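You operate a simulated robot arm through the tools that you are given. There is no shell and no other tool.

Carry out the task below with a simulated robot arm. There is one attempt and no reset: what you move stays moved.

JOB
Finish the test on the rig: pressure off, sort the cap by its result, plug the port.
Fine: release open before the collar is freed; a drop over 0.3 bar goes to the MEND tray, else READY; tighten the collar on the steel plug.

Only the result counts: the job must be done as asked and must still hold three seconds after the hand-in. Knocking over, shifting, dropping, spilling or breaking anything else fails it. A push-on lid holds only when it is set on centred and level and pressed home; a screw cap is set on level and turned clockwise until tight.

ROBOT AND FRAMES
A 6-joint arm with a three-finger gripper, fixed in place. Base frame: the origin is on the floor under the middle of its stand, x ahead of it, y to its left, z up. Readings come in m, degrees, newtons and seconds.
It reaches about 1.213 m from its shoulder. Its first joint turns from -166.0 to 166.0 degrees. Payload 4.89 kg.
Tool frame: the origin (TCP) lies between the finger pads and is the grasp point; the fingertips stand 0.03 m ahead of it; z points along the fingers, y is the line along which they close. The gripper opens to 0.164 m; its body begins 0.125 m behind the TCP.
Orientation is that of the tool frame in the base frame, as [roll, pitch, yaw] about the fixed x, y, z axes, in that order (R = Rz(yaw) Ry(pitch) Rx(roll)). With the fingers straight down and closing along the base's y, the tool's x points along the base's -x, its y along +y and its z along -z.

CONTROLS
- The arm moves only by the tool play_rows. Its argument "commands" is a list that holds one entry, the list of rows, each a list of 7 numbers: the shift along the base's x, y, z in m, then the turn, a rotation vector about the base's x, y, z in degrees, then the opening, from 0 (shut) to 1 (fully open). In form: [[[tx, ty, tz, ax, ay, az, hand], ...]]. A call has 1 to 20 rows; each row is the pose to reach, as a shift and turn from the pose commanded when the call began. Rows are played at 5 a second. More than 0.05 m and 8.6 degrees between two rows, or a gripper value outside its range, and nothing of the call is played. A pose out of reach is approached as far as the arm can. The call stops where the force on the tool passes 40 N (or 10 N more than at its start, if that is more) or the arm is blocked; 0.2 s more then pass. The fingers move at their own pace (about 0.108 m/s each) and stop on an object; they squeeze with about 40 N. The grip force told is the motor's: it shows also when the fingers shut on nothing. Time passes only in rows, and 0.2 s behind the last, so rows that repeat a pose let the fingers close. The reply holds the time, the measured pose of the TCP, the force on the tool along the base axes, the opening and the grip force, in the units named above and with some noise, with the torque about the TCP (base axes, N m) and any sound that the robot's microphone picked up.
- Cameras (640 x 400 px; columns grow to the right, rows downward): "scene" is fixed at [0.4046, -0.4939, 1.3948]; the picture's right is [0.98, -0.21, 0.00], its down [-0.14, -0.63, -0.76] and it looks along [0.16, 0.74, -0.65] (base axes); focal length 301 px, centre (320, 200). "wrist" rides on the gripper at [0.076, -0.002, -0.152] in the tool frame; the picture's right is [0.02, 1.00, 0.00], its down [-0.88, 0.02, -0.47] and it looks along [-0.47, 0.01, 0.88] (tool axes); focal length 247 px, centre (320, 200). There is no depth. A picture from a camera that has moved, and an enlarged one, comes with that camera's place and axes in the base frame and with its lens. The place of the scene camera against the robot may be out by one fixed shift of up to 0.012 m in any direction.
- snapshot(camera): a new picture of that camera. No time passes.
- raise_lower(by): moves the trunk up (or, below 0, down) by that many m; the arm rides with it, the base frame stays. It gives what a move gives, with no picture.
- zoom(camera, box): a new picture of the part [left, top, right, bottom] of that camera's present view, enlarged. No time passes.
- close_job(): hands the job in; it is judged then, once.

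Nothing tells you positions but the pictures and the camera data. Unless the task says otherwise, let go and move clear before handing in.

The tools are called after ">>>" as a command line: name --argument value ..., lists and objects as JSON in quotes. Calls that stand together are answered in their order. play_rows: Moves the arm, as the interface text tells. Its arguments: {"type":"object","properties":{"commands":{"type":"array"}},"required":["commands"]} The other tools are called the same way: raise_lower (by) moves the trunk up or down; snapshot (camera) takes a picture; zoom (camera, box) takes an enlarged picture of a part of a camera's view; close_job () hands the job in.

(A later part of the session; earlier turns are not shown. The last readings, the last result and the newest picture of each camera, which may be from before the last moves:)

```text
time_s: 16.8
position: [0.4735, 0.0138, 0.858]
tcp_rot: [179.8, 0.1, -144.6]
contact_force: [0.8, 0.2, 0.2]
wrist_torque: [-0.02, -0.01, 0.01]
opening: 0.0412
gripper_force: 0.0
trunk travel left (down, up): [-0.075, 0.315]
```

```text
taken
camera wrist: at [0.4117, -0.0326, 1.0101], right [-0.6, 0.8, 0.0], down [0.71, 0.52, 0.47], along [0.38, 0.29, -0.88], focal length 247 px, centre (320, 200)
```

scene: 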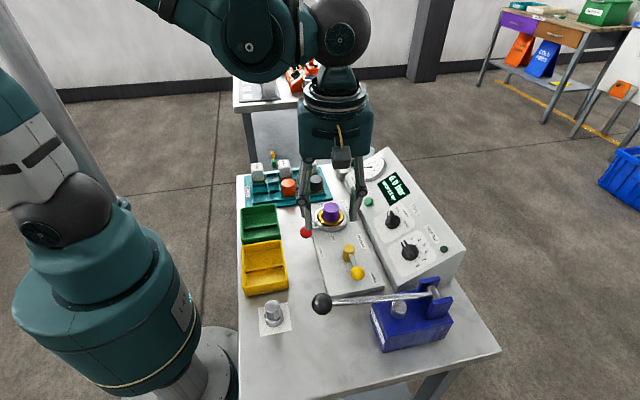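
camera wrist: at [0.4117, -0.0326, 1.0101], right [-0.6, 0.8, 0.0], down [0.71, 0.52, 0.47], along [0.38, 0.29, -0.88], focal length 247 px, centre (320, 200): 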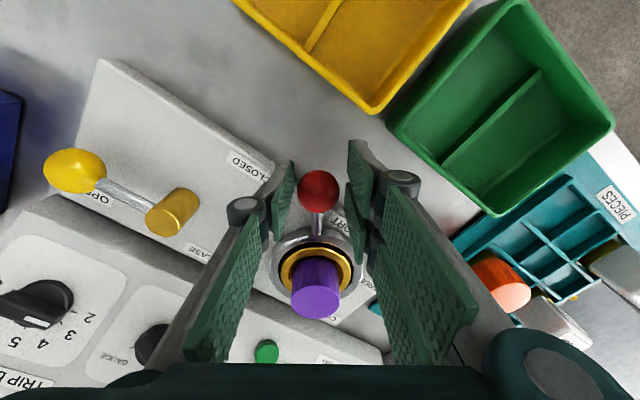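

Caged. I swing the collar lever clockwise toward FREE, first part only.

>>> play_rows --commands '[[[-0.0036, 0.0055, 0, 0, 0, -4, 0.25], [-0.0068, 0.0112, 0, 0, 0, -8, 0.25], [-0.0096, 0.0172, 0, 0, 0, -12, 0.25], [-0.012, 0.0233, 0, 0, 0, -16, 0.25], [-0.0139, 0.0296, 0, 0, 0, -20, 0.25], [-0.0154, 0.0359, 0, 0, 0, -24, 0.25]]]'

>>> snapshot --camera "wrist"

```text
time_s: 18.2
position: [0.4583, 0.052, 0.8579]
tcp_rot: [179.8, 0.1, -168.7]
contact_force: [-0.6, -0.8, -0.5]
wrist_torque: [-0.01, 0.04, 0.03]
opening: 0.0412
gripper_force: 0.1
trunk travel left (down, up): [-0.075, 0.315]
```

```text
taken
camera wrist: at [0.3838, 0.0331, 1.009], right [-0.22, 0.98, 0.0], down [0.86, 0.19, 0.47], along [0.46, 0.11, -0.88], focal length 247 px, centre (320, 200)
```

wrist: 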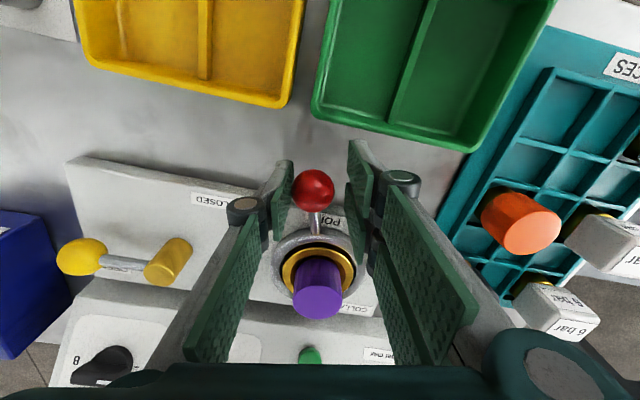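

Following well with little force. I continue the swing toward FREE.

>>> play_rows --commands '[[[-0.0011, 0.0065, 0, 0, 0, -4, 0.25], [-0.0016, 0.0131, 0, 0, 0, -8, 0.25], [-0.0018, 0.0196, 0, 0, 0, -12, 0.25], [-0.0015, 0.0262, 0, 0, 0, -16, 0.25], [-0.0007, 0.0327, 0, 0, 0, -20, 0.25], [0.0005, 0.0391, 0, 0, 0, -24, 0.25], [0.0022, 0.0455, 0, 0, 0, -28, 0.25], [0.0043, 0.0517, 0, 0, 0, -32, 0.25], [0.0069, 0.0577, 0, 0, 0, -36, 0.25], [0.0098, 0.0636, 0, 0, 0, -40, 0.25], [0.0132, 0.0692, 0, 0, 0, -44, 0.25], [0.0169, 0.0746, 0, 0, 0, -48, 0.25]]]'

>>> snapshot --camera "wrist"

>>> snapshot --camera "scene"

```text
time_s: 20.8
position: [0.4765, 0.1263, 0.8585]
tcp_rot: [179.7, 0.1, 143.3]
contact_force: [-0.3, -0.8, 0.3]
wrist_torque: [0.0, -0.03, -0.03]
opening: 0.0409
gripper_force: 0.0
trunk travel left (down, up): [-0.075, 0.315]
```

```text
taken
camera wrist: at [0.413, 0.1693, 1.0098], right [0.58, 0.81, 0.0], down [0.72, -0.51, 0.47], along [0.39, -0.27, -0.88], focal length 247 px, centre (320, 200)
```

wrist: 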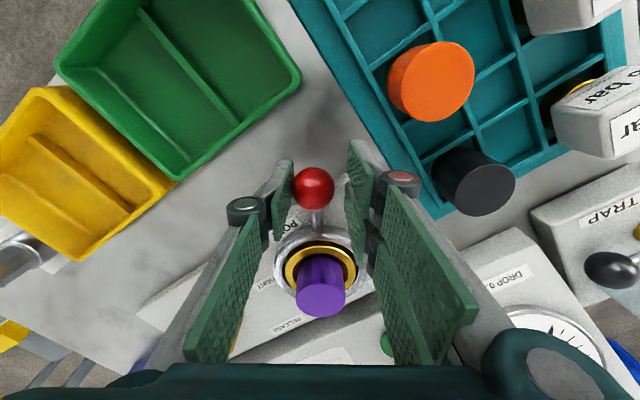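

```text
taken
```

scene: 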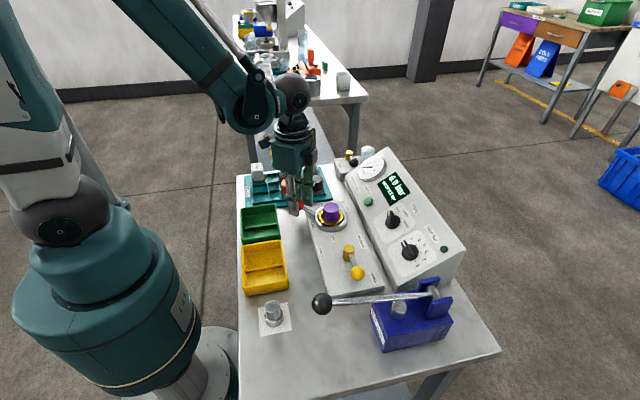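

No stop felt yet at about 146°. The rack is near on the right, so I narrow the fingers and push a few more degrees carefully.

>>> play_rows --commands '[[[0, 0, 0, 0, 0, 0, 0.205], [0, 0, 0, 0, 0, 0, 0.205], [0.002, 0.0026, 0, 0, 0, -2, 0.205], [0.0041, 0.0051, 0, 0, 0, -4, 0.205]]]'

>>> zoom --camera "scene" --box '[240, 150, 380, 250]'

>>> snapshot --camera "wrist"

```text
time_s: 21.8
position: [0.4779, 0.1299, 0.8579]
tcp_rot: [179.9, 0.2, 139.4]
contact_force: [-5.7, -18.8, -0.6]
wrist_torque: [-0.19, 0.03, 0.11]
opening: 0.0408
gripper_force: 8.9
trunk travel left (down, up): [-0.075, 0.315]
```

```text
4.00 times, centred on (310, 200) of scene
camera zoom: at [0.4046, -0.4939, 1.3948], right [0.98, -0.21, 0.0], down [-0.14, -0.63, -0.76], along [0.16, 0.74, -0.65], focal length 1204 px, centre (360, 200)
```

zoom: 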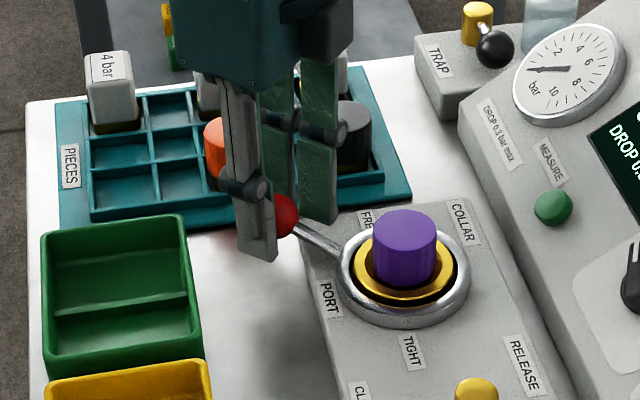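

```text
taken
camera wrist: at [0.4194, 0.178, 1.0098], right [0.63, 0.77, 0.0], down [0.68, -0.56, 0.47], along [0.37, -0.3, -0.88], focal length 247 px, centre (320, 200)
```

wrist: 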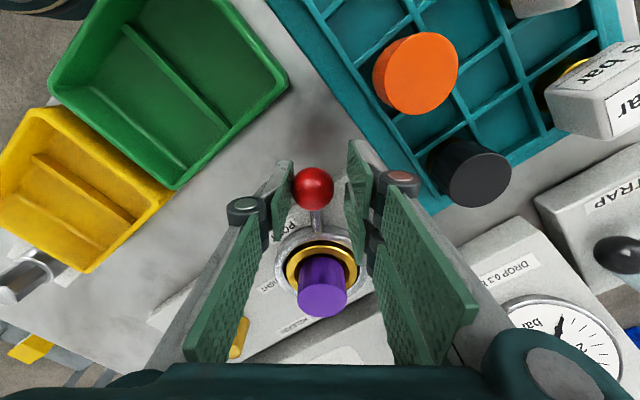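

The lever reached its stop at about 143°, mirroring the tight position, and the rack hasn't moved. I back off a little and lift clear.

>>> play_rows --commands '[[[-0.002, -0.0026, 0, 0, 0, 2, 0.25], [-0.003, -0.0036, 0, 0, 0, 4, 0.26], [-0.003, -0.0036, 0.03, 0, 0, 4, 0.26], [-0.003, -0.0036, 0.07, 0, 0, 4, 0.26], [-0.003, -0.0036, 0.11, 0, 0, 4, 0.26]]]'

>>> snapshot --camera "wrist"

>>> snapshot --camera "scene"

```text
time_s: 23.0
position: [0.4759, 0.1261, 0.9681]
tcp_rot: [179.9, 0.3, 143.4]
contact_force: [1.4, 1.6, 0.1]
wrist_torque: [-0.11, 0.27, 0.0]
opening: 0.0426
gripper_force: 0.1
trunk travel left (down, up): [-0.075, 0.315]
```

```text
taken
camera wrist: at [0.4139, 0.1699, 1.1193], right [0.58, 0.82, 0.0], down [0.72, -0.51, 0.47], along [0.39, -0.27, -0.88], focal length 247 px, centre (320, 200)
```

wrist: 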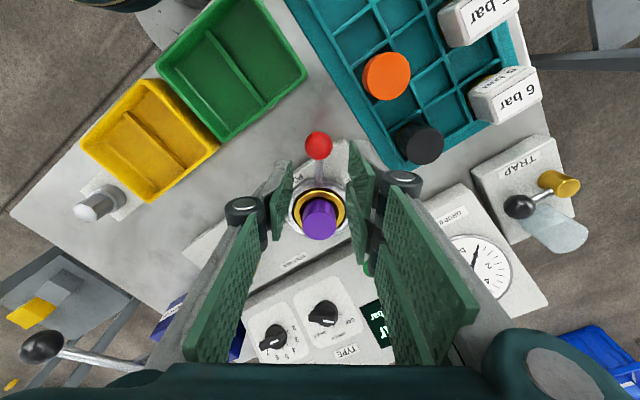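

```text
taken
```

scene: 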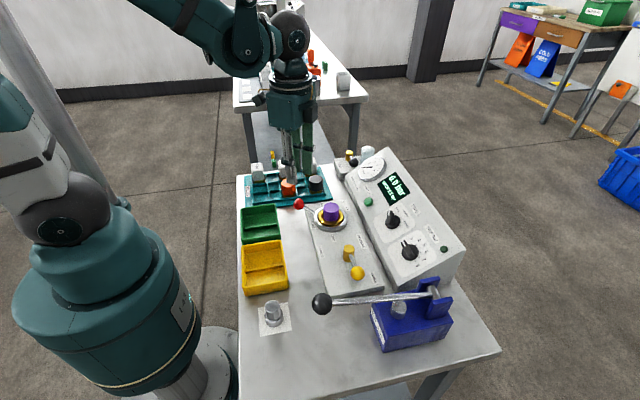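

The lever is at FREE. The cap's top centre is at about (0.552, 0.069, 0.861), and I move above it with the fingers across the lever line.

>>> play_rows --commands '[[[0.025, -0.019, 0, 0, 0, 0, 0.45], [0.05, -0.038, 0, 0, 0, 0, 0.45], [0.0756, -0.0571, 0, 0, 0, 0, 0.45], [0.0756, -0.0571, -0.02, 0, 0, 0, 0.45]]]'

>>> snapshot --camera "wrist"

>>> zoom --camera "wrist" --box '[220, 100, 420, 225]'

```text
time_s: 24.0
position: [0.5516, 0.0718, 0.9488]
tcp_rot: [179.8, 0.0, 143.4]
contact_force: [0.0, 0.4, 0.2]
wrist_torque: [-0.05, -0.15, 0.02]
opening: 0.0736
gripper_force: 0.2
trunk travel left (down, up): [-0.075, 0.315]
```

```text
taken
camera wrist: at [0.4888, 0.115, 1.1003], right [0.58, 0.82, 0.0], down [0.72, -0.51, 0.47], along [0.39, -0.27, -0.88], focal length 247 px, centre (320, 200)
```

wrist: 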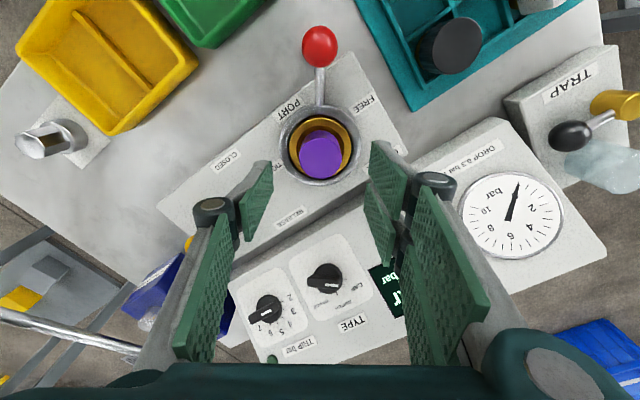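

```text
3.20 times, centred on (320, 162) of wrist
camera zoom: at [0.4888, 0.115, 1.1003], right [0.58, 0.82, 0.0], down [0.72, -0.51, 0.47], along [0.39, -0.27, -0.88], focal length 790 px, centre (320, 320)
```

zoom: 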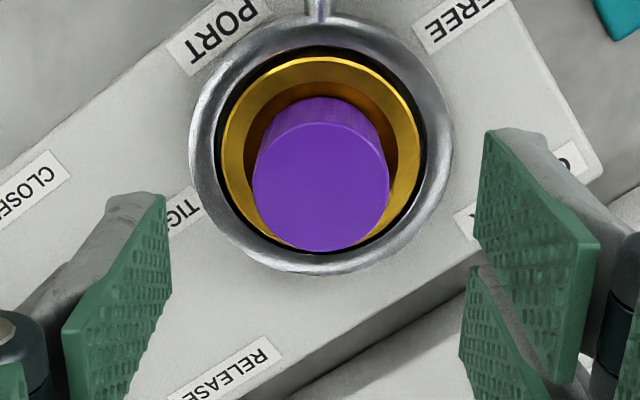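

The cap is nearly centred under the hand. I correct slightly and come down until the fingertips are just above the gold ring.

>>> play_rows --commands '[[[0.002, -0.0028, -0.02, 0, 0, 0, 0.45], [0.002, -0.0028, -0.04, 0, 0, 0, 0.45], [0.002, -0.0028, -0.06, 0, 0, 0, 0.45], [0.002, -0.0028, -0.07, 0, 0, 0, 0.45]]]'

>>> snapshot --camera "wrist"

>>> zoom --camera "scene" --box '[280, 170, 400, 250]'

```text
time_s: 25.0
position: [0.5549, 0.067, 0.8756]
tcp_rot: [179.8, 0.1, 143.5]
contact_force: [-0.6, -0.2, -0.4]
wrist_torque: [-0.03, -0.03, -0.02]
opening: 0.0741
gripper_force: 0.0
trunk travel left (down, up): [-0.075, 0.315]
```

```text
taken
camera wrist: at [0.4909, 0.1099, 1.0284], right [0.58, 0.82, 0.0], down [0.72, -0.51, 0.47], along [0.39, -0.27, -0.88], focal length 247 px, centre (320, 200)
```

wrist: 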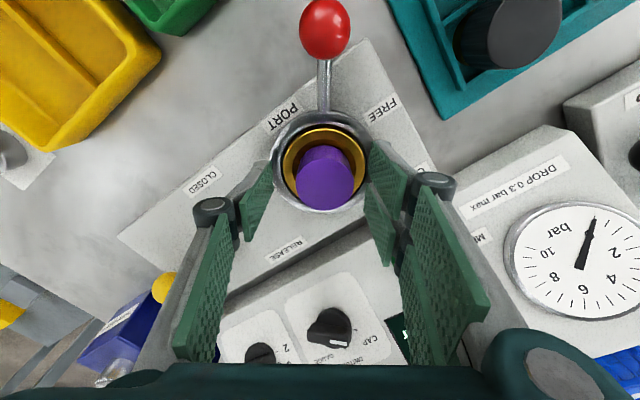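

```text
5.00 times, centred on (340, 210) of scene
camera zoom: at [0.4046, -0.4939, 1.3948], right [0.98, -0.21, 0.0], down [-0.14, -0.63, -0.76], along [0.16, 0.74, -0.65], focal length 1506 px, centre (220, 150)
```

zoom: 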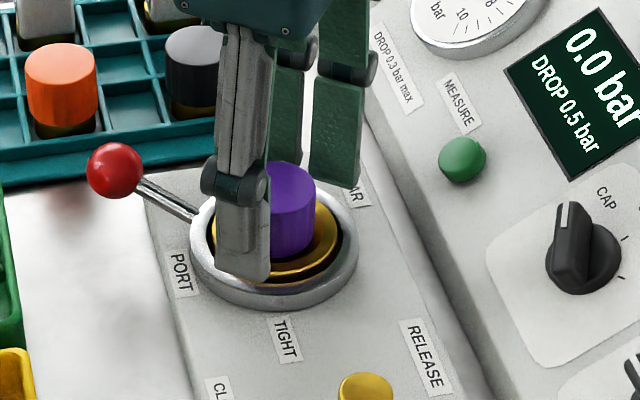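

>>> zoom --camera "wrist" --box '[240, 110, 400, 230]'

```text
3.33 times, centred on (320, 170) of wrist
camera zoom: at [0.4909, 0.1099, 1.0284], right [0.58, 0.82, 0.0], down [0.72, -0.51, 0.47], along [0.39, -0.27, -0.88], focal length 823 px, centre (320, 300)
```

zoom: 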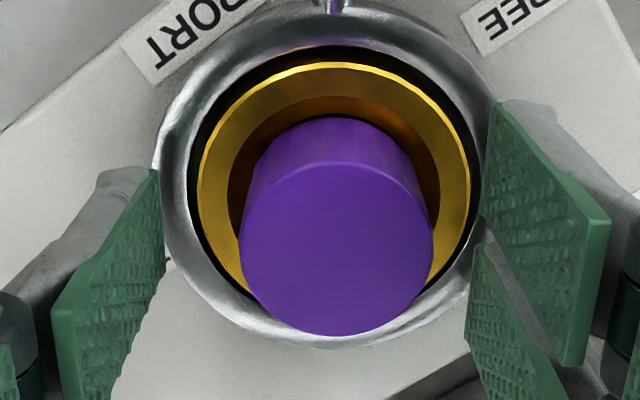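

The cap sits about 3 mm to one side and the gold rim is lower than feared (z about 0.82). I correct, drop 8 mm and close on the cap.

>>> play_rows --commands '[[[0.0018, 0.0024, -0.004, 0, 0, 0, 0.45], [0.0018, 0.0024, -0.008, 0, 0, 0, 0.45], [0.0018, 0.0024, -0.008, 0, 0, 0, 0.15], [0.0018, 0.0024, -0.008, 0, 0, 0, 0.15], [0.0018, 0.0024, -0.008, 0, 0, 0, 0.15], [0.0018, 0.0024, -0.008, 0, 0, 0, 0.15]]]'

>>> snapshot --camera "wrist"

```text
time_s: 26.4
position: [0.5553, 0.0687, 0.8708]
tcp_rot: [179.8, 0.2, 143.5]
contact_force: [0.6, -0.2, 0.1]
wrist_torque: [0.05, -0.02, 0.03]
opening: 0.0402
gripper_force: 40.2
trunk travel left (down, up): [-0.075, 0.315]
```

```text
taken
camera wrist: at [0.4931, 0.1125, 1.0214], right [0.58, 0.82, 0.0], down [0.72, -0.51, 0.47], along [0.39, -0.27, -0.88], focal length 247 px, centre (320, 200)
```

wrist: 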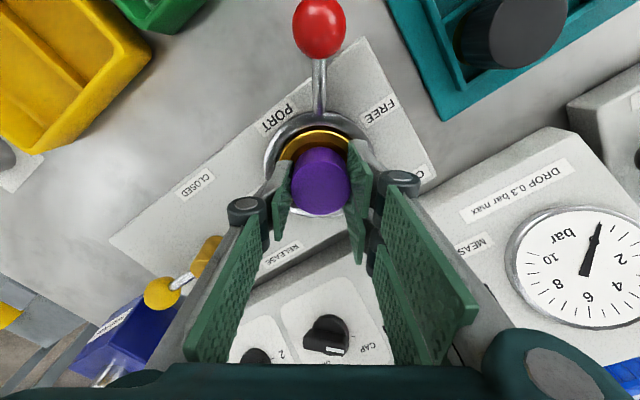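

Cap gripped (40 mm, 40 N). I lift it straight up, slowly at first.

>>> play_rows --commands '[[[0, 0, 0.005, 0, 0, 0, 0.15], [0, 0, 0.012, 0, 0, 0, 0.15], [0, 0, 0.02, 0, 0, 0, 0.15], [0, 0, 0.03, 0, 0, 0, 0.15], [0, 0, 0.045, 0, 0, 0, 0.15], [0, 0, 0.065, 0, 0, 0, 0.15], [0, 0, 0.09, 0, 0, 0, 0.15], [0, 0, 0.12, 0, 0, 0, 0.15]]]'

>>> snapshot --camera "wrist"

>>> snapshot --camera "scene"

>>> zoom --camera "scene" --box '[280, 130, 400, 250]'

```text
time_s: 28.2
position: [0.5557, 0.0698, 0.9891]
tcp_rot: [179.9, 0.1, 143.4]
contact_force: [0.7, 0.2, -1.0]
wrist_torque: [-0.05, 0.11, 0.0]
opening: 0.0407
gripper_force: 39.5
trunk travel left (down, up): [-0.075, 0.315]
```

```text
taken
camera wrist: at [0.4929, 0.1135, 1.1403], right [0.58, 0.82, 0.0], down [0.72, -0.51, 0.47], along [0.39, -0.27, -0.88], focal length 247 px, centre (320, 200)
```

wrist: 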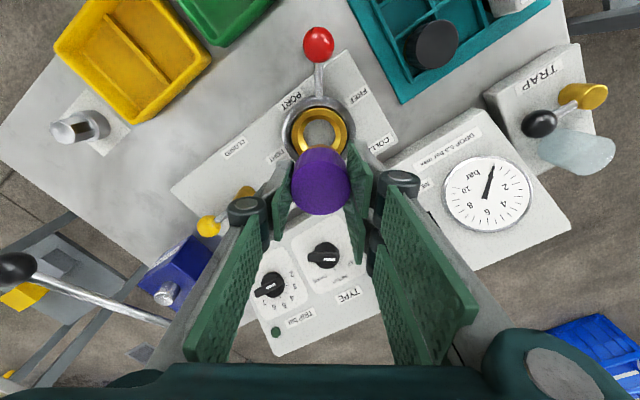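

```text
taken
```

scene: 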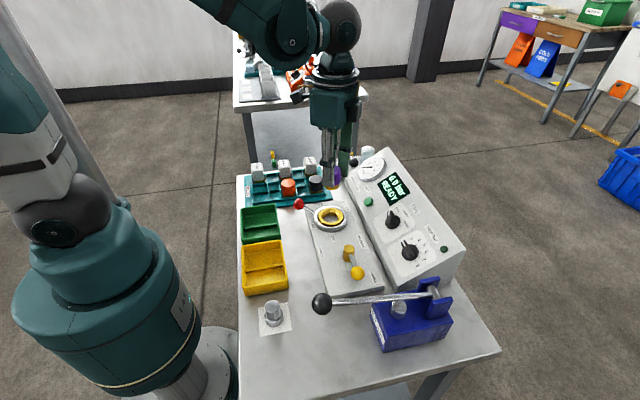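

```text
3.33 times, centred on (340, 190) of scene
camera zoom: at [0.4046, -0.4939, 1.3948], right [0.98, -0.21, 0.0], down [-0.14, -0.63, -0.76], along [0.16, 0.74, -0.65], focal length 1004 px, centre (253, 233)
```

zoom: 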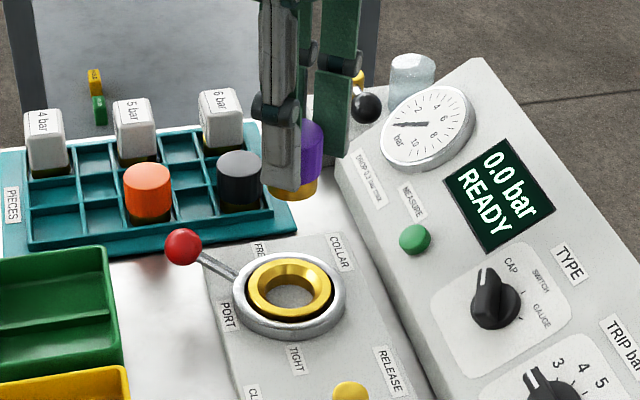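

The cap is out (the rig now shows READY for itself; the stored result was DROP 0.5 bar, so MEND). I carry it to above the +y compartment of the yellow tray, at about (0.365, -0.016), with the fingers turned along x.

>>> play_rows --commands '[[[-0.024, -0.011, 0, 0, 0, -6.7, 0.15], [-0.048, -0.021, 0, 0, 0, -13.4, 0.15], [-0.072, -0.032, 0, 0, 0, -20, 0.15], [-0.096, -0.043, 0, 0, 0, -26.7, 0.15], [-0.12, -0.053, 0, 0, 0, -33.4, 0.15], [-0.143, -0.064, 0, 0, 0, -40, 0.15], [-0.167, -0.075, 0, 0, 0, -46.7, 0.15], [-0.1905, -0.0855, 0, 0, 0, -53.4, 0.15]]]'

>>> snapshot --camera "wrist"

>>> snapshot --camera "scene"

```text
time_s: 30.0
position: [0.3659, -0.0175, 0.9888]
tcp_rot: [179.9, 0.1, 89.9]
contact_force: [1.5, -0.1, -0.5]
wrist_torque: [-0.02, 0.25, 0.01]
opening: 0.0404
gripper_force: 40.1
trunk travel left (down, up): [-0.075, 0.315]
```

```text
taken
camera wrist: at [0.3639, 0.0589, 1.1397], right [1.0, 0.02, 0.0], down [0.02, -0.88, 0.47], along [0.01, -0.47, -0.88], focal length 247 px, centre (320, 200)
```

wrist: 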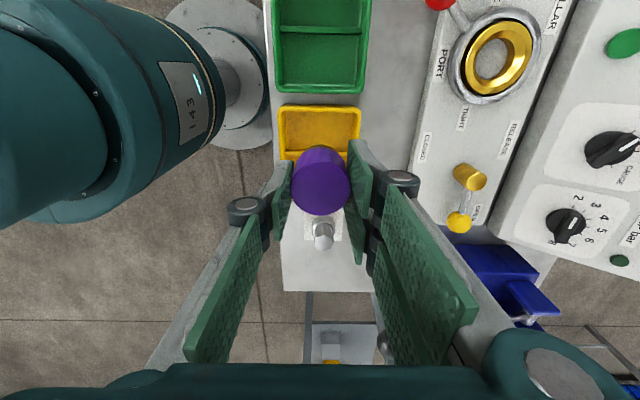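

```text
taken
```

scene: 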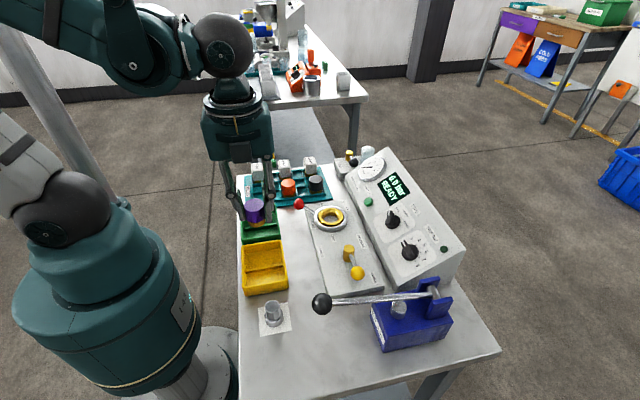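

>>> zoom --camera "scene" --box '[215, 160, 305, 310]'

>>> zoom --camera "scene" --box '[235, 185, 285, 225]'

>>> zoom --camera "wrist" --box '[260, 90, 380, 230]'

```text
2.67 times, centred on (260, 235) of scene
camera zoom: at [0.4046, -0.4939, 1.3948], right [0.98, -0.21, 0.0], down [-0.14, -0.63, -0.76], along [0.16, 0.74, -0.65], focal length 803 px, centre (480, 107)
```

zoom: 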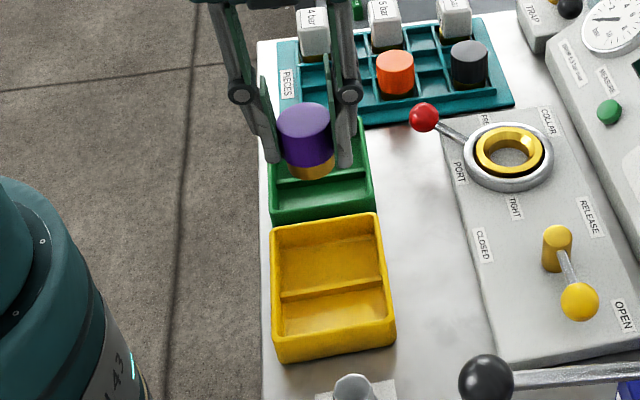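

```text
10.00 times, centred on (260, 205) of scene
camera zoom: at [0.4046, -0.4939, 1.3948], right [0.98, -0.21, 0.0], down [-0.14, -0.63, -0.76], along [0.16, 0.74, -0.65], focal length 3011 px, centre (920, 150)
```

zoom: 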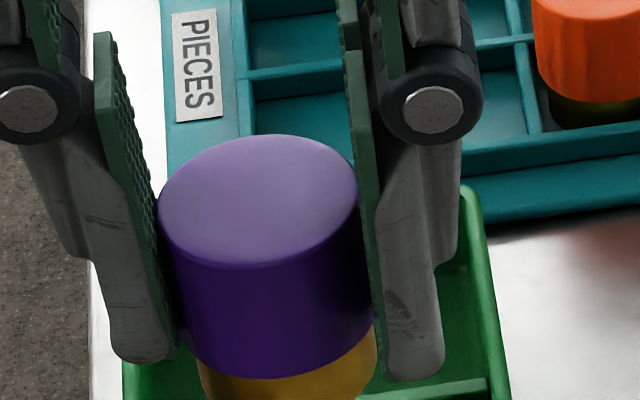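

```text
2.86 times, centred on (320, 160) of wrist
camera zoom: at [0.3639, 0.0589, 1.1397], right [1.0, 0.02, 0.0], down [0.02, -0.88, 0.47], along [0.01, -0.47, -0.88], focal length 706 px, centre (320, 314)
```

zoom: 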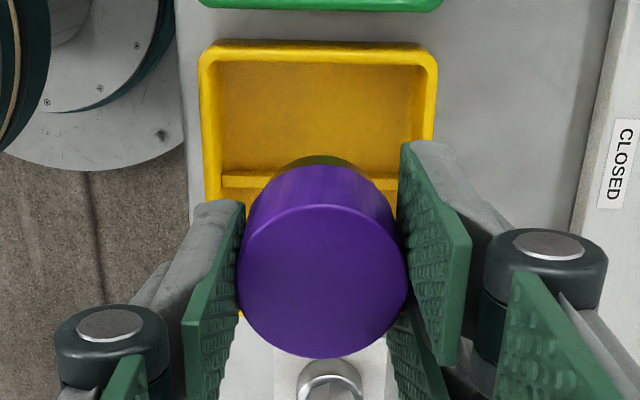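

The compartment centre is about y = -0.014 and the cap hangs about 55 mm below the TCP. I shift 3 mm and descend most of the way.

>>> play_rows --commands '[[[-0.001, 0.003, -0.02, 0, 0, 0, 0.15], [-0.001, 0.003, -0.05, 0, 0, 0, 0.15], [-0.001, 0.003, -0.08, 0, 0, 0, 0.15], [-0.001, 0.003, -0.1, 0, 0, 0, 0.15], [-0.001, 0.003, -0.113, 0, 0, 0, 0.15]]]'

>>> zoom --camera "scene" --box '[225, 190, 305, 310]'

>>> snapshot --camera "wrist"

```text
time_s: 31.2
position: [0.3657, -0.0141, 0.876]
tcp_rot: [179.7, 0.1, 90.0]
contact_force: [-1.3, 1.2, -0.5]
wrist_torque: [-0.03, -0.06, 0.03]
opening: 0.0402
gripper_force: 40.0
trunk travel left (down, up): [-0.075, 0.315]
```

```text
3.33 times, centred on (265, 250) of scene
camera zoom: at [0.4046, -0.4939, 1.3948], right [0.98, -0.21, 0.0], down [-0.14, -0.63, -0.76], along [0.16, 0.74, -0.65], focal length 1004 px, centre (503, 33)
```

zoom: 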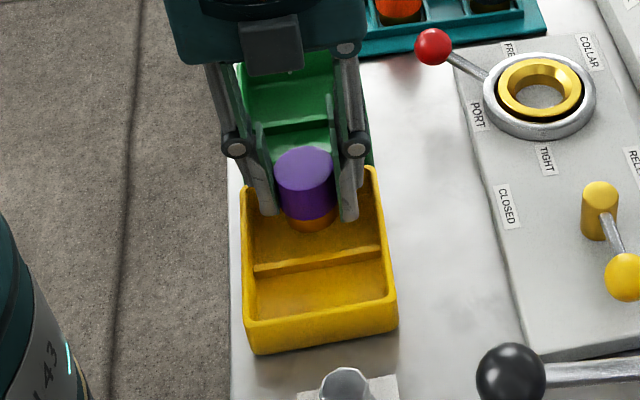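

```text
taken
camera wrist: at [0.3623, 0.0622, 1.028], right [1.0, 0.02, 0.0], down [0.02, -0.88, 0.47], along [0.01, -0.47, -0.88], focal length 247 px, centre (320, 200)
```

wrist: 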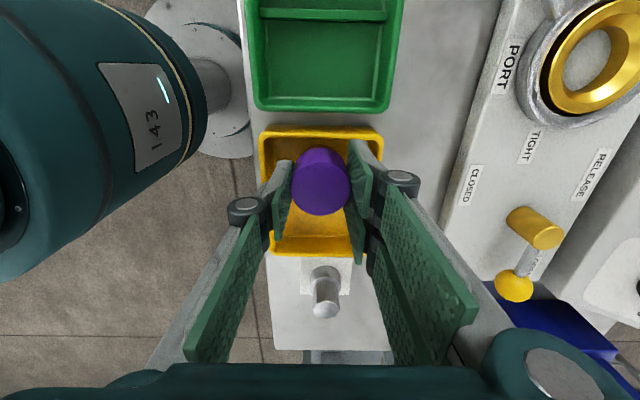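

The cap is over the compartment. I go down in small steps and feel for the tray floor.

>>> play_rows --commands '[[[0, 0, -0.003, 0, 0, 0, 0.15], [0, 0, -0.006, 0, 0, 0, 0.15], [0, 0, -0.009, 0, 0, 0, 0.15], [0, 0, -0.011, 0, 0, 0, 0.15]]]'

```text
time_s: 32.2
position: [0.3645, -0.0139, 0.8652]
tcp_rot: [179.8, 0.2, 90.1]
contact_force: [-0.5, 0.0, 3.1]
wrist_torque: [0.13, -0.12, -0.02]
opening: 0.0402
gripper_force: 40.3
trunk travel left (down, up): [-0.075, 0.315]
```

>>> play_rows --commands '[[[0, 0, -0.001, 0, 0, 0, 0.15], [0, 0, -0.002, 0, 0, 0, 0.15], [0, 0, -0.002, 0, 0, 0, 0.15]]]'

>>> zoom --camera "scene" --box '[225, 190, 305, 310]'

```text
time_s: 32.7
position: [0.3647, -0.0139, 0.8661]
tcp_rot: [179.8, 0.2, 89.9]
contact_force: [-9.6, 0.6, 37.0]
wrist_torque: [1.03, -0.65, 0.38]
opening: 0.04
gripper_force: 40.2
trunk travel left (down, up): [-0.075, 0.315]
stopped in row 2: the force on the tool passed its limit at 45 N (the readings are from after the stop); the commanded pose is now the measured one
```

```text
3.33 times, centred on (265, 250) of scene
camera zoom: at [0.4046, -0.4939, 1.3948], right [0.98, -0.21, 0.0], down [-0.14, -0.63, -0.76], along [0.16, 0.74, -0.65], focal length 1004 px, centre (503, 33)
```

zoom: 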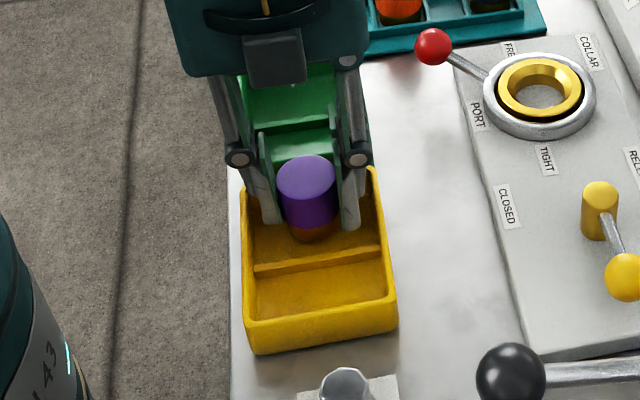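

The reaction comes off-centre (about +28 mm, +28 mm), so one fingertip is resting on the tray's +y rim. I raise 6 mm, turn the hand 15° and shift slightly away from that rim.

>>> play_rows --commands '[[[0, 0, 0.004, 0, 0, 0, 0.15], [0, 0, 0.008, 0, 0, 0, 0.15], [-0.001, -0.002, 0.008, 0, 0, -7, 0.15], [-0.001, -0.0035, 0.008, 0, 0, -15, 0.15], [-0.001, -0.0035, 0.008, 0, 0, -15, 0.15]]]'

>>> snapshot --camera "wrist"

>>> zoom --camera "scene" --box '[235, 210, 295, 300]'

```text
time_s: 33.9
position: [0.3641, -0.0172, 0.8724]
tcp_rot: [179.8, 0.2, 74.9]
contact_force: [0.0, 0.1, -0.8]
wrist_torque: [0.02, -0.02, 0.04]
opening: 0.0404
gripper_force: 40.0
trunk travel left (down, up): [-0.075, 0.315]
```

```text
taken
camera wrist: at [0.3818, 0.057, 1.0246], right [0.97, -0.24, 0.0], down [-0.21, -0.85, 0.47], along [-0.11, -0.46, -0.88], focal length 247 px, centre (320, 200)
```

wrist: 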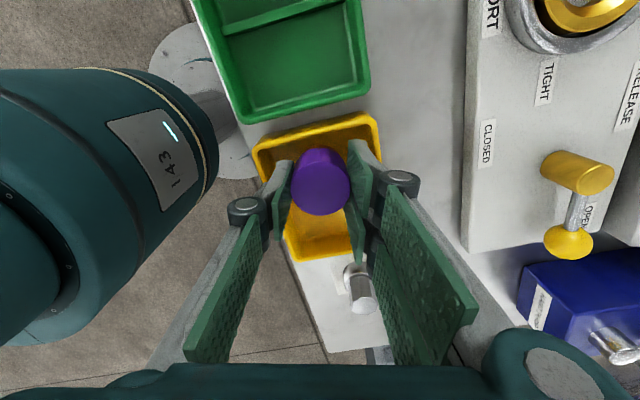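

```text
4.44 times, centred on (265, 255) of scene
camera zoom: at [0.4046, -0.4939, 1.3948], right [0.98, -0.21, 0.0], down [-0.14, -0.63, -0.76], along [0.16, 0.74, -0.65], focal length 1338 px, centre (564, -44)
```

zoom: 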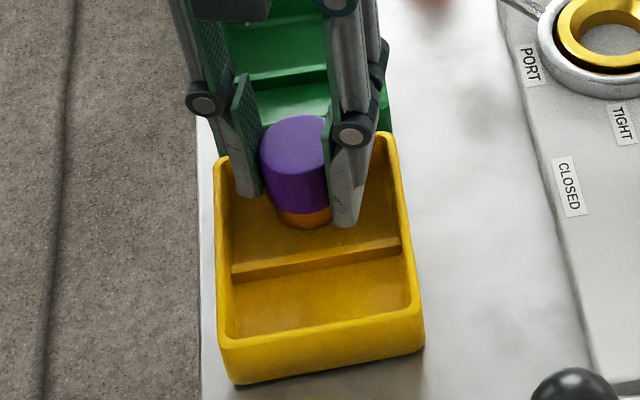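

Now I lower again in small steps.

>>> play_rows --commands '[[[0, 0, -0.002, 0, 0, 0, 0.15], [0, 0, -0.004, 0, 0, 0, 0.15], [0, 0, -0.006, 0, 0, 0, 0.15], [0, 0, -0.008, 0, 0, 0, 0.15]]]'

```text
time_s: 34.9
position: [0.3647, -0.016, 0.8642]
tcp_rot: [179.9, 0.0, 75.0]
contact_force: [-1.0, 0.4, -1.2]
wrist_torque: [0.02, 0.02, 0.0]
opening: 0.0408
gripper_force: 40.6
trunk travel left (down, up): [-0.075, 0.315]
```

No contact at the old height, so the rim is cleared. I continue down.

>>> play_rows --commands '[[[0, 0, -0.0015, 0, 0, 0, 0.15], [0, 0, -0.003, 0, 0, 0, 0.15], [0, 0, -0.0045, 0, 0, 0, 0.15]]]'

```text
time_s: 35.7
position: [0.3647, -0.0181, 0.8606]
tcp_rot: [179.7, 0.1, 75.0]
contact_force: [-0.5, -0.4, -0.5]
wrist_torque: [-0.02, 0.01, -0.05]
opening: 0.0404
gripper_force: 39.7
trunk travel left (down, up): [-0.075, 0.315]
```

>>> play_rows --commands '[[[0, 0, -0.0015, 0, 0, 0, 0.15], [0, 0, -0.003, 0, 0, 0, 0.15]]]'

>>> zoom --camera "scene" --box '[235, 210, 295, 300]'

```text
time_s: 36.3
position: [0.3653, -0.0162, 0.8572]
tcp_rot: [179.7, 0.1, 75.0]
contact_force: [0.3, -0.6, -1.5]
wrist_torque: [0.02, -0.04, -0.01]
opening: 0.0406
gripper_force: 39.7
trunk travel left (down, up): [-0.075, 0.315]
```

```text
4.44 times, centred on (265, 255) of scene
camera zoom: at [0.4046, -0.4939, 1.3948], right [0.98, -0.21, 0.0], down [-0.14, -0.63, -0.76], along [0.16, 0.74, -0.65], focal length 1338 px, centre (564, -44)
```

zoom: 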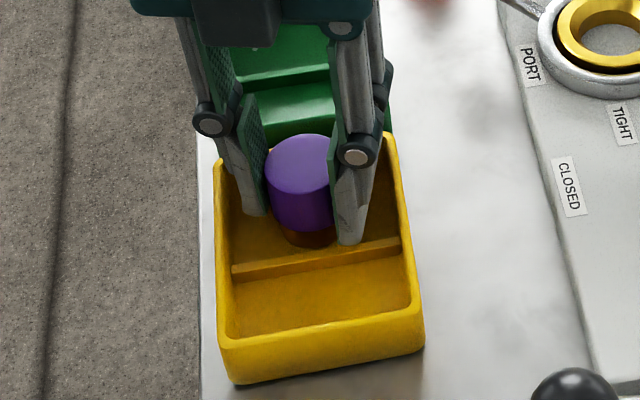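

>>> play_rows --commands '[[[0, 0, -0.0015, 0, 0, 0, 0.15], [0, 0, -0.003, 0, 0, 0, 0.15]]]'

```text
time_s: 36.9
position: [0.3639, -0.0169, 0.8568]
tcp_rot: [179.7, 0.0, 75.0]
contact_force: [0.3, 2.7, 34.1]
wrist_torque: [0.08, 0.02, 0.0]
opening: 0.0401
gripper_force: 39.9
trunk travel left (down, up): [-0.075, 0.315]
```

Contact with the floor: 34 N straight up with no torque. I ease off the load, open just a few millimetres, and lift straight out.

>>> play_rows --commands '[[[0, 0, 0.0015, 0, 0, 0, 0.15], [0, 0, 0.002, 0, 0, 0, 0.15], [0, 0, 0.002, 0, 0, 0, 0.24], [0, 0, 0.002, 0, 0, 0, 0.29], [0, 0, 0.002, 0, 0, 0, 0.29]]]'

>>> snapshot --camera "wrist"

>>> zoom --camera "scene" --box '[235, 210, 295, 300]'

```text
time_s: 38.1
position: [0.3632, -0.0158, 0.8571]
tcp_rot: [179.8, 0.1, 75.1]
contact_force: [-0.3, 0.7, -0.7]
wrist_torque: [-0.02, -0.02, 0.03]
opening: 0.0474
gripper_force: 0.1
trunk travel left (down, up): [-0.075, 0.315]
```

```text
taken
camera wrist: at [0.3816, 0.0569, 1.0083], right [0.97, -0.24, 0.0], down [-0.21, -0.85, 0.47], along [-0.11, -0.46, -0.88], focal length 247 px, centre (320, 200)
```

wrist: 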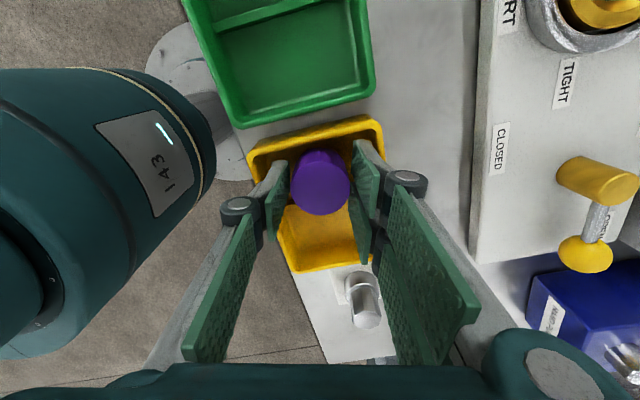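

```text
4.44 times, centred on (265, 255) of scene
camera zoom: at [0.4046, -0.4939, 1.3948], right [0.98, -0.21, 0.0], down [-0.14, -0.63, -0.76], along [0.16, 0.74, -0.65], focal length 1338 px, centre (564, -44)
```

zoom: 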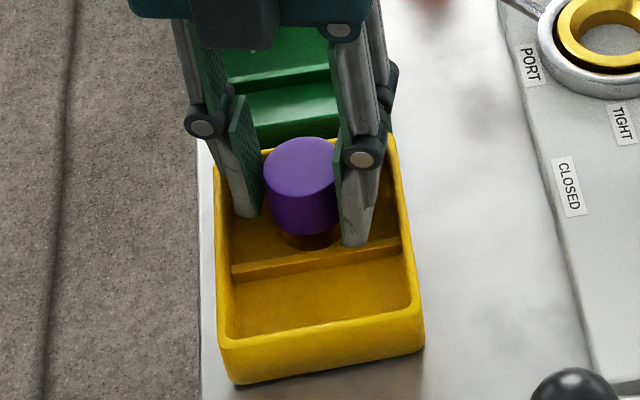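

Released cleanly with the cap upright. Lifting straight up.

>>> play_rows --commands '[[[0, 0, 0.01, 0, 0, 0, 0.29], [0, 0, 0.03, 0, 0, 0, 0.29], [0, 0, 0.06, 0, 0, 0, 0.29], [0, 0, 0.1, 0, 0, 0, 0.29], [0, 0, 0.13, 0, 0, 0, 0.35]]]'

>>> snapshot --camera "wrist"

>>> zoom --camera "scene" --box '[225, 190, 345, 345]'

```text
time_s: 39.3
position: [0.3646, -0.0163, 0.9853]
tcp_rot: [179.9, 0.1, 75.0]
contact_force: [1.6, 0.8, 0.3]
wrist_torque: [0.01, 0.19, -0.02]
opening: 0.0576
gripper_force: 0.1
trunk travel left (down, up): [-0.075, 0.315]
```

```text
taken
camera wrist: at [0.3822, 0.0573, 1.1376], right [0.97, -0.24, 0.0], down [-0.21, -0.85, 0.47], along [-0.11, -0.46, -0.88], focal length 247 px, centre (320, 200)
```

wrist: 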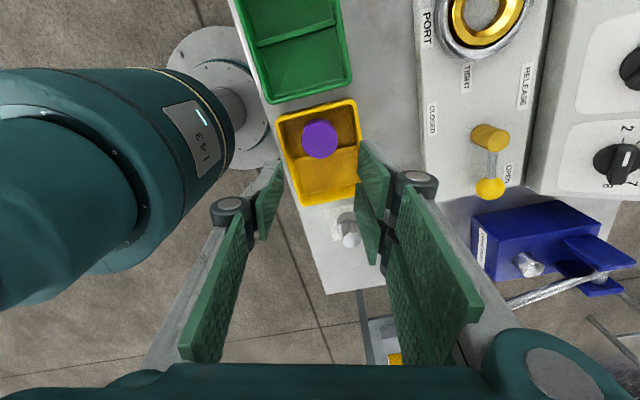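

```text
2.58 times, centred on (285, 268) of scene
camera zoom: at [0.4046, -0.4939, 1.3948], right [0.98, -0.21, 0.0], down [-0.14, -0.63, -0.76], along [0.16, 0.74, -0.65], focal length 777 px, centre (410, 26)
```

zoom: 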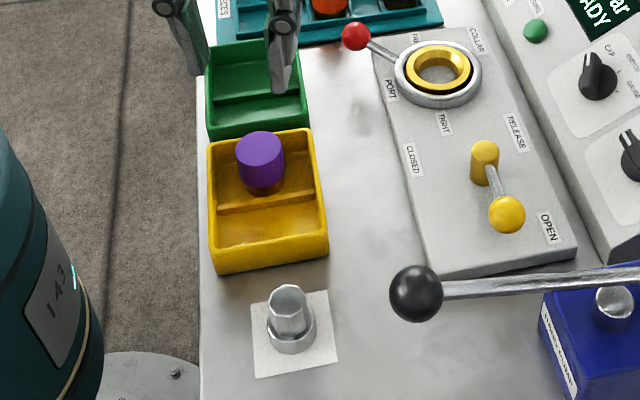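

The cap stands upright in the MEND tray. Next is the steel plug at about (0.372, -0.168), so I move above it.

>>> play_rows --commands '[[[0.002, -0.04, 0, 0, 0, 0, 0.4], [0.004, -0.08, 0, 0, 0, 0, 0.4], [0.006, -0.12, 0, 0, 0, 0, 0.4], [0.0075, -0.152, -0.02, 0, 0, 0, 0.4]]]'

>>> snapshot --camera "wrist"

>>> zoom --camera "wrist" --box '[260, 90, 380, 210]'

```text
time_s: 40.3
position: [0.3713, -0.1705, 0.967]
tcp_rot: [179.8, 0.1, 75.0]
contact_force: [-0.9, 1.1, 0.0]
wrist_torque: [-0.14, -0.19, -0.01]
opening: 0.0655
gripper_force: 0.1
trunk travel left (down, up): [-0.075, 0.315]
```

```text
taken
camera wrist: at [0.3896, -0.0962, 1.1174], right [0.97, -0.24, 0.0], down [-0.21, -0.85, 0.47], along [-0.11, -0.46, -0.88], focal length 247 px, centre (320, 200)
```

wrist: 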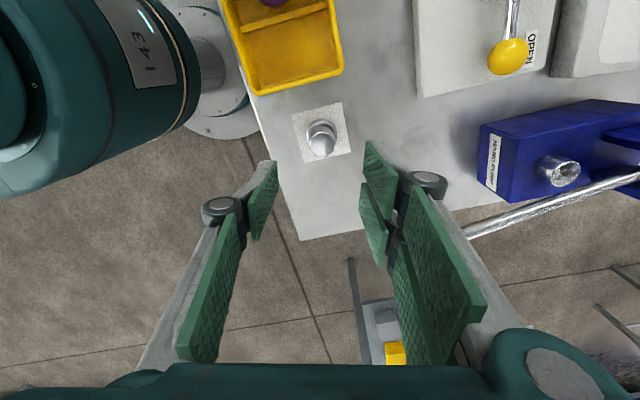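

```text
3.33 times, centred on (320, 150) of wrist
camera zoom: at [0.3896, -0.0962, 1.1174], right [0.97, -0.24, 0.0], down [-0.21, -0.85, 0.47], along [-0.11, -0.46, -0.88], focal length 823 px, centre (320, 367)
```

zoom: 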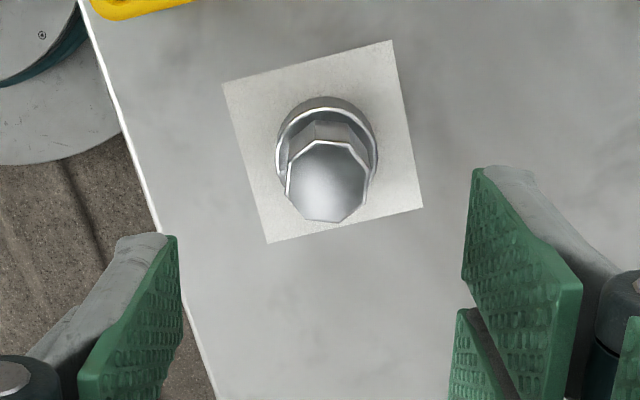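

>>> zoom --camera "wrist" --box '[298, 110, 346, 170]'

>>> zoom --camera "scene" --box '[255, 290, 295, 335]'

```text
6.67 times, centred on (322, 140) of wrist
camera zoom: at [0.3896, -0.0962, 1.1174], right [0.97, -0.24, 0.0], down [-0.21, -0.85, 0.47], along [-0.11, -0.46, -0.88], focal length 1646 px, centre (307, 600)
```

zoom: 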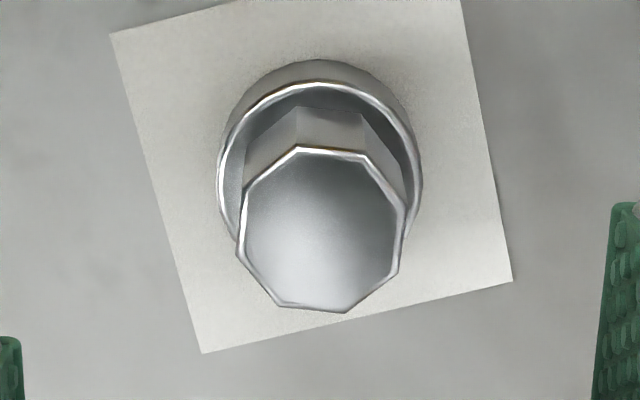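

```text
8.89 times, centred on (275, 312) of scene
camera zoom: at [0.4046, -0.4939, 1.3948], right [0.98, -0.21, 0.0], down [-0.14, -0.63, -0.76], along [0.16, 0.74, -0.65], focal length 2676 px, centre (720, -800)
```

zoom: 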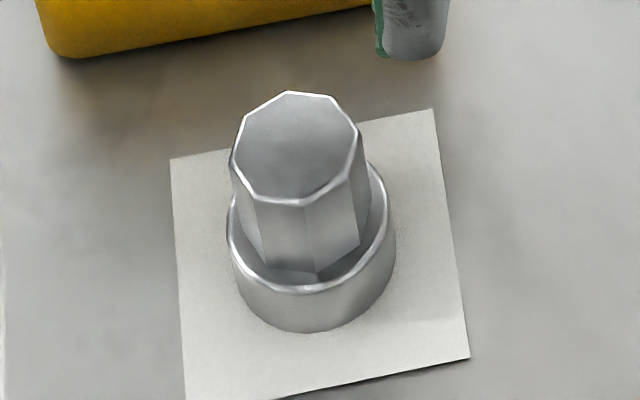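

The octagon's flats are about 9° off the fingers' line. I turn the hand -9°, centre on the plug and come partway down.

>>> play_rows --commands '[[[0.0013, 0.0016, -0.02, 0, 0, -4.5, 0.4], [0.0027, 0.0031, -0.04, 0, 0, -9, 0.4], [0.0027, 0.0031, -0.06, 0, 0, -9, 0.4]]]'

>>> zoom --camera "wrist" --box '[240, 90, 400, 230]'

>>> snapshot --camera "scene"

```text
time_s: 41.1
position: [0.3757, -0.1663, 0.9065]
tcp_rot: [180.0, 0.1, 65.9]
contact_force: [-0.1, -0.6, 0.5]
wrist_torque: [-0.04, -0.1, 0.01]
opening: 0.0654
gripper_force: 0.2
trunk travel left (down, up): [-0.075, 0.315]
```

```text
2.86 times, centred on (320, 160) of wrist
camera zoom: at [0.404, -0.0956, 1.0575], right [0.92, -0.39, 0.0], down [-0.34, -0.81, 0.47], along [-0.18, -0.44, -0.88], focal length 706 px, centre (320, 314)
```

zoom: 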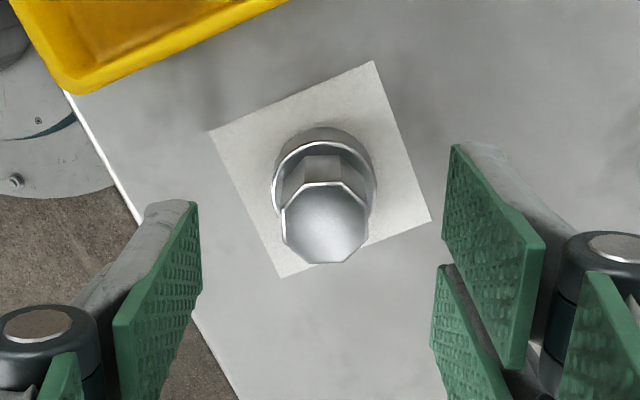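

```text
taken
```

scene: 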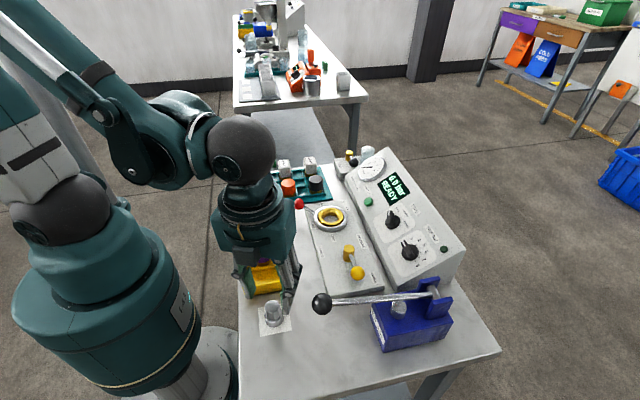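

Well aligned: flats parallel to the pads and within 1 mm. I descend so the tips stop well above the flange, then close.

>>> play_rows --commands '[[[0, 0, -0.02, 0, 0, 0, 0.4], [0, 0, -0.035, 0, 0, 0, 0.4], [0, 0, -0.048, 0, 0, 0, 0.4], [0, 0, -0.048, 0, 0, 0, 0.4]]]'

>>> zoom --camera "wrist" --box '[230, 100, 410, 260]'

>>> zoom --camera "scene" --box '[245, 270, 305, 340]'

```text
time_s: 42.1
position: [0.3748, -0.1666, 0.8569]
tcp_rot: [179.8, 0.1, 66.0]
contact_force: [0.0, -0.9, 0.5]
wrist_torque: [0.02, -0.05, -0.01]
opening: 0.0657
gripper_force: 0.0
trunk travel left (down, up): [-0.075, 0.315]
```

```text
2.50 times, centred on (320, 180) of wrist
camera zoom: at [0.4033, -0.0958, 1.0092], right [0.92, -0.39, 0.0], down [-0.34, -0.81, 0.47], along [-0.18, -0.44, -0.88], focal length 617 px, centre (320, 250)
```

zoom: 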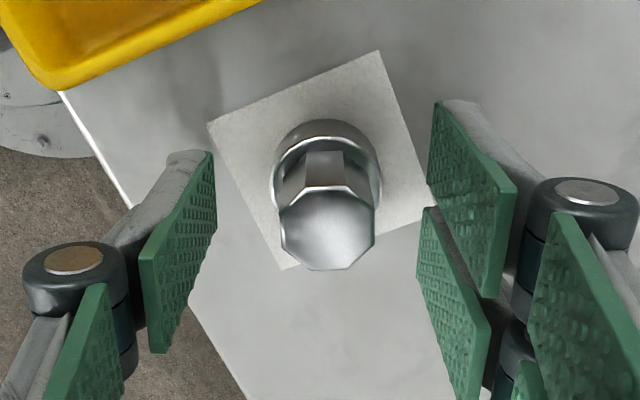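

```text
5.71 times, centred on (275, 305) of scene
camera zoom: at [0.4046, -0.4939, 1.3948], right [0.98, -0.21, 0.0], down [-0.14, -0.63, -0.76], along [0.16, 0.74, -0.65], focal length 1721 px, centre (577, -400)
```

zoom: 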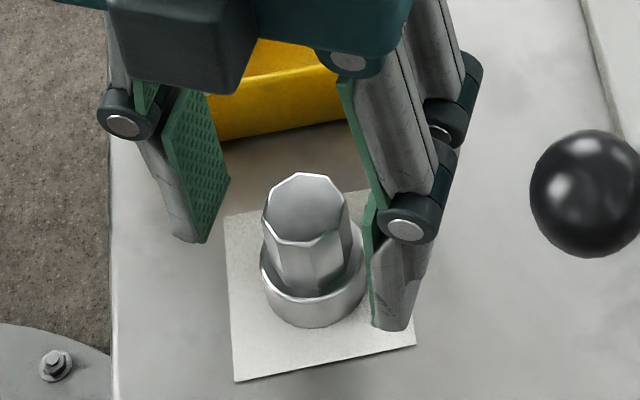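

>>> play_rows --commands '[[[0.0011, -0.0016, 0, 0, 0, 0, 0.4], [0.0011, -0.0016, 0, 0, 0, 0, 0.08], [0.0011, -0.0016, 0, 0, 0, 0, 0.08], [0.0011, -0.0016, 0, 0, 0, 0, 0.08], [0.0011, -0.0016, 0, 0, 0, 0, 0.08], [0.0011, -0.0016, 0, 0, 0, 0, 0.08]]]'

>>> zoom --camera "wrist" --box '[230, 100, 410, 260]'

>>> zoom --camera "scene" --box '[245, 270, 305, 340]'

```text
time_s: 43.5
position: [0.3763, -0.1667, 0.8583]
tcp_rot: [179.8, 0.1, 65.9]
contact_force: [-0.3, 1.0, 0.1]
wrist_torque: [0.03, -0.07, 0.04]
opening: 0.0272
gripper_force: 39.8
trunk travel left (down, up): [-0.075, 0.315]
```

```text
2.50 times, centred on (320, 180) of wrist
camera zoom: at [0.4048, -0.0971, 1.0096], right [0.92, -0.39, 0.0], down [-0.34, -0.81, 0.47], along [-0.18, -0.44, -0.88], focal length 617 px, centre (320, 250)
```

zoom: 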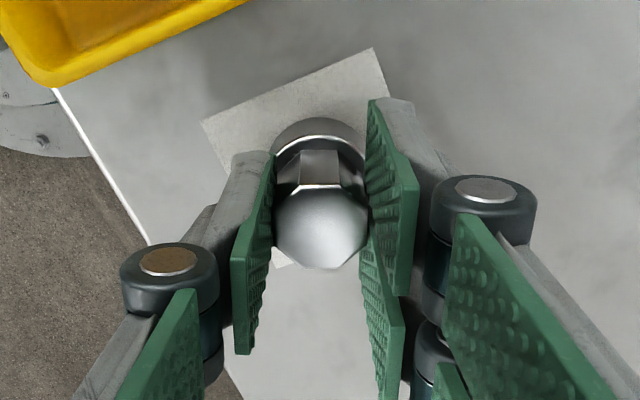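

```text
5.71 times, centred on (275, 305) of scene
camera zoom: at [0.4046, -0.4939, 1.3948], right [0.98, -0.21, 0.0], down [-0.14, -0.63, -0.76], along [0.16, 0.74, -0.65], focal length 1721 px, centre (577, -400)
```

zoom: 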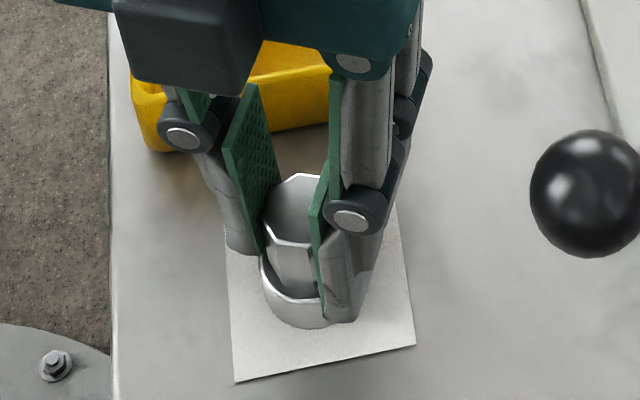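

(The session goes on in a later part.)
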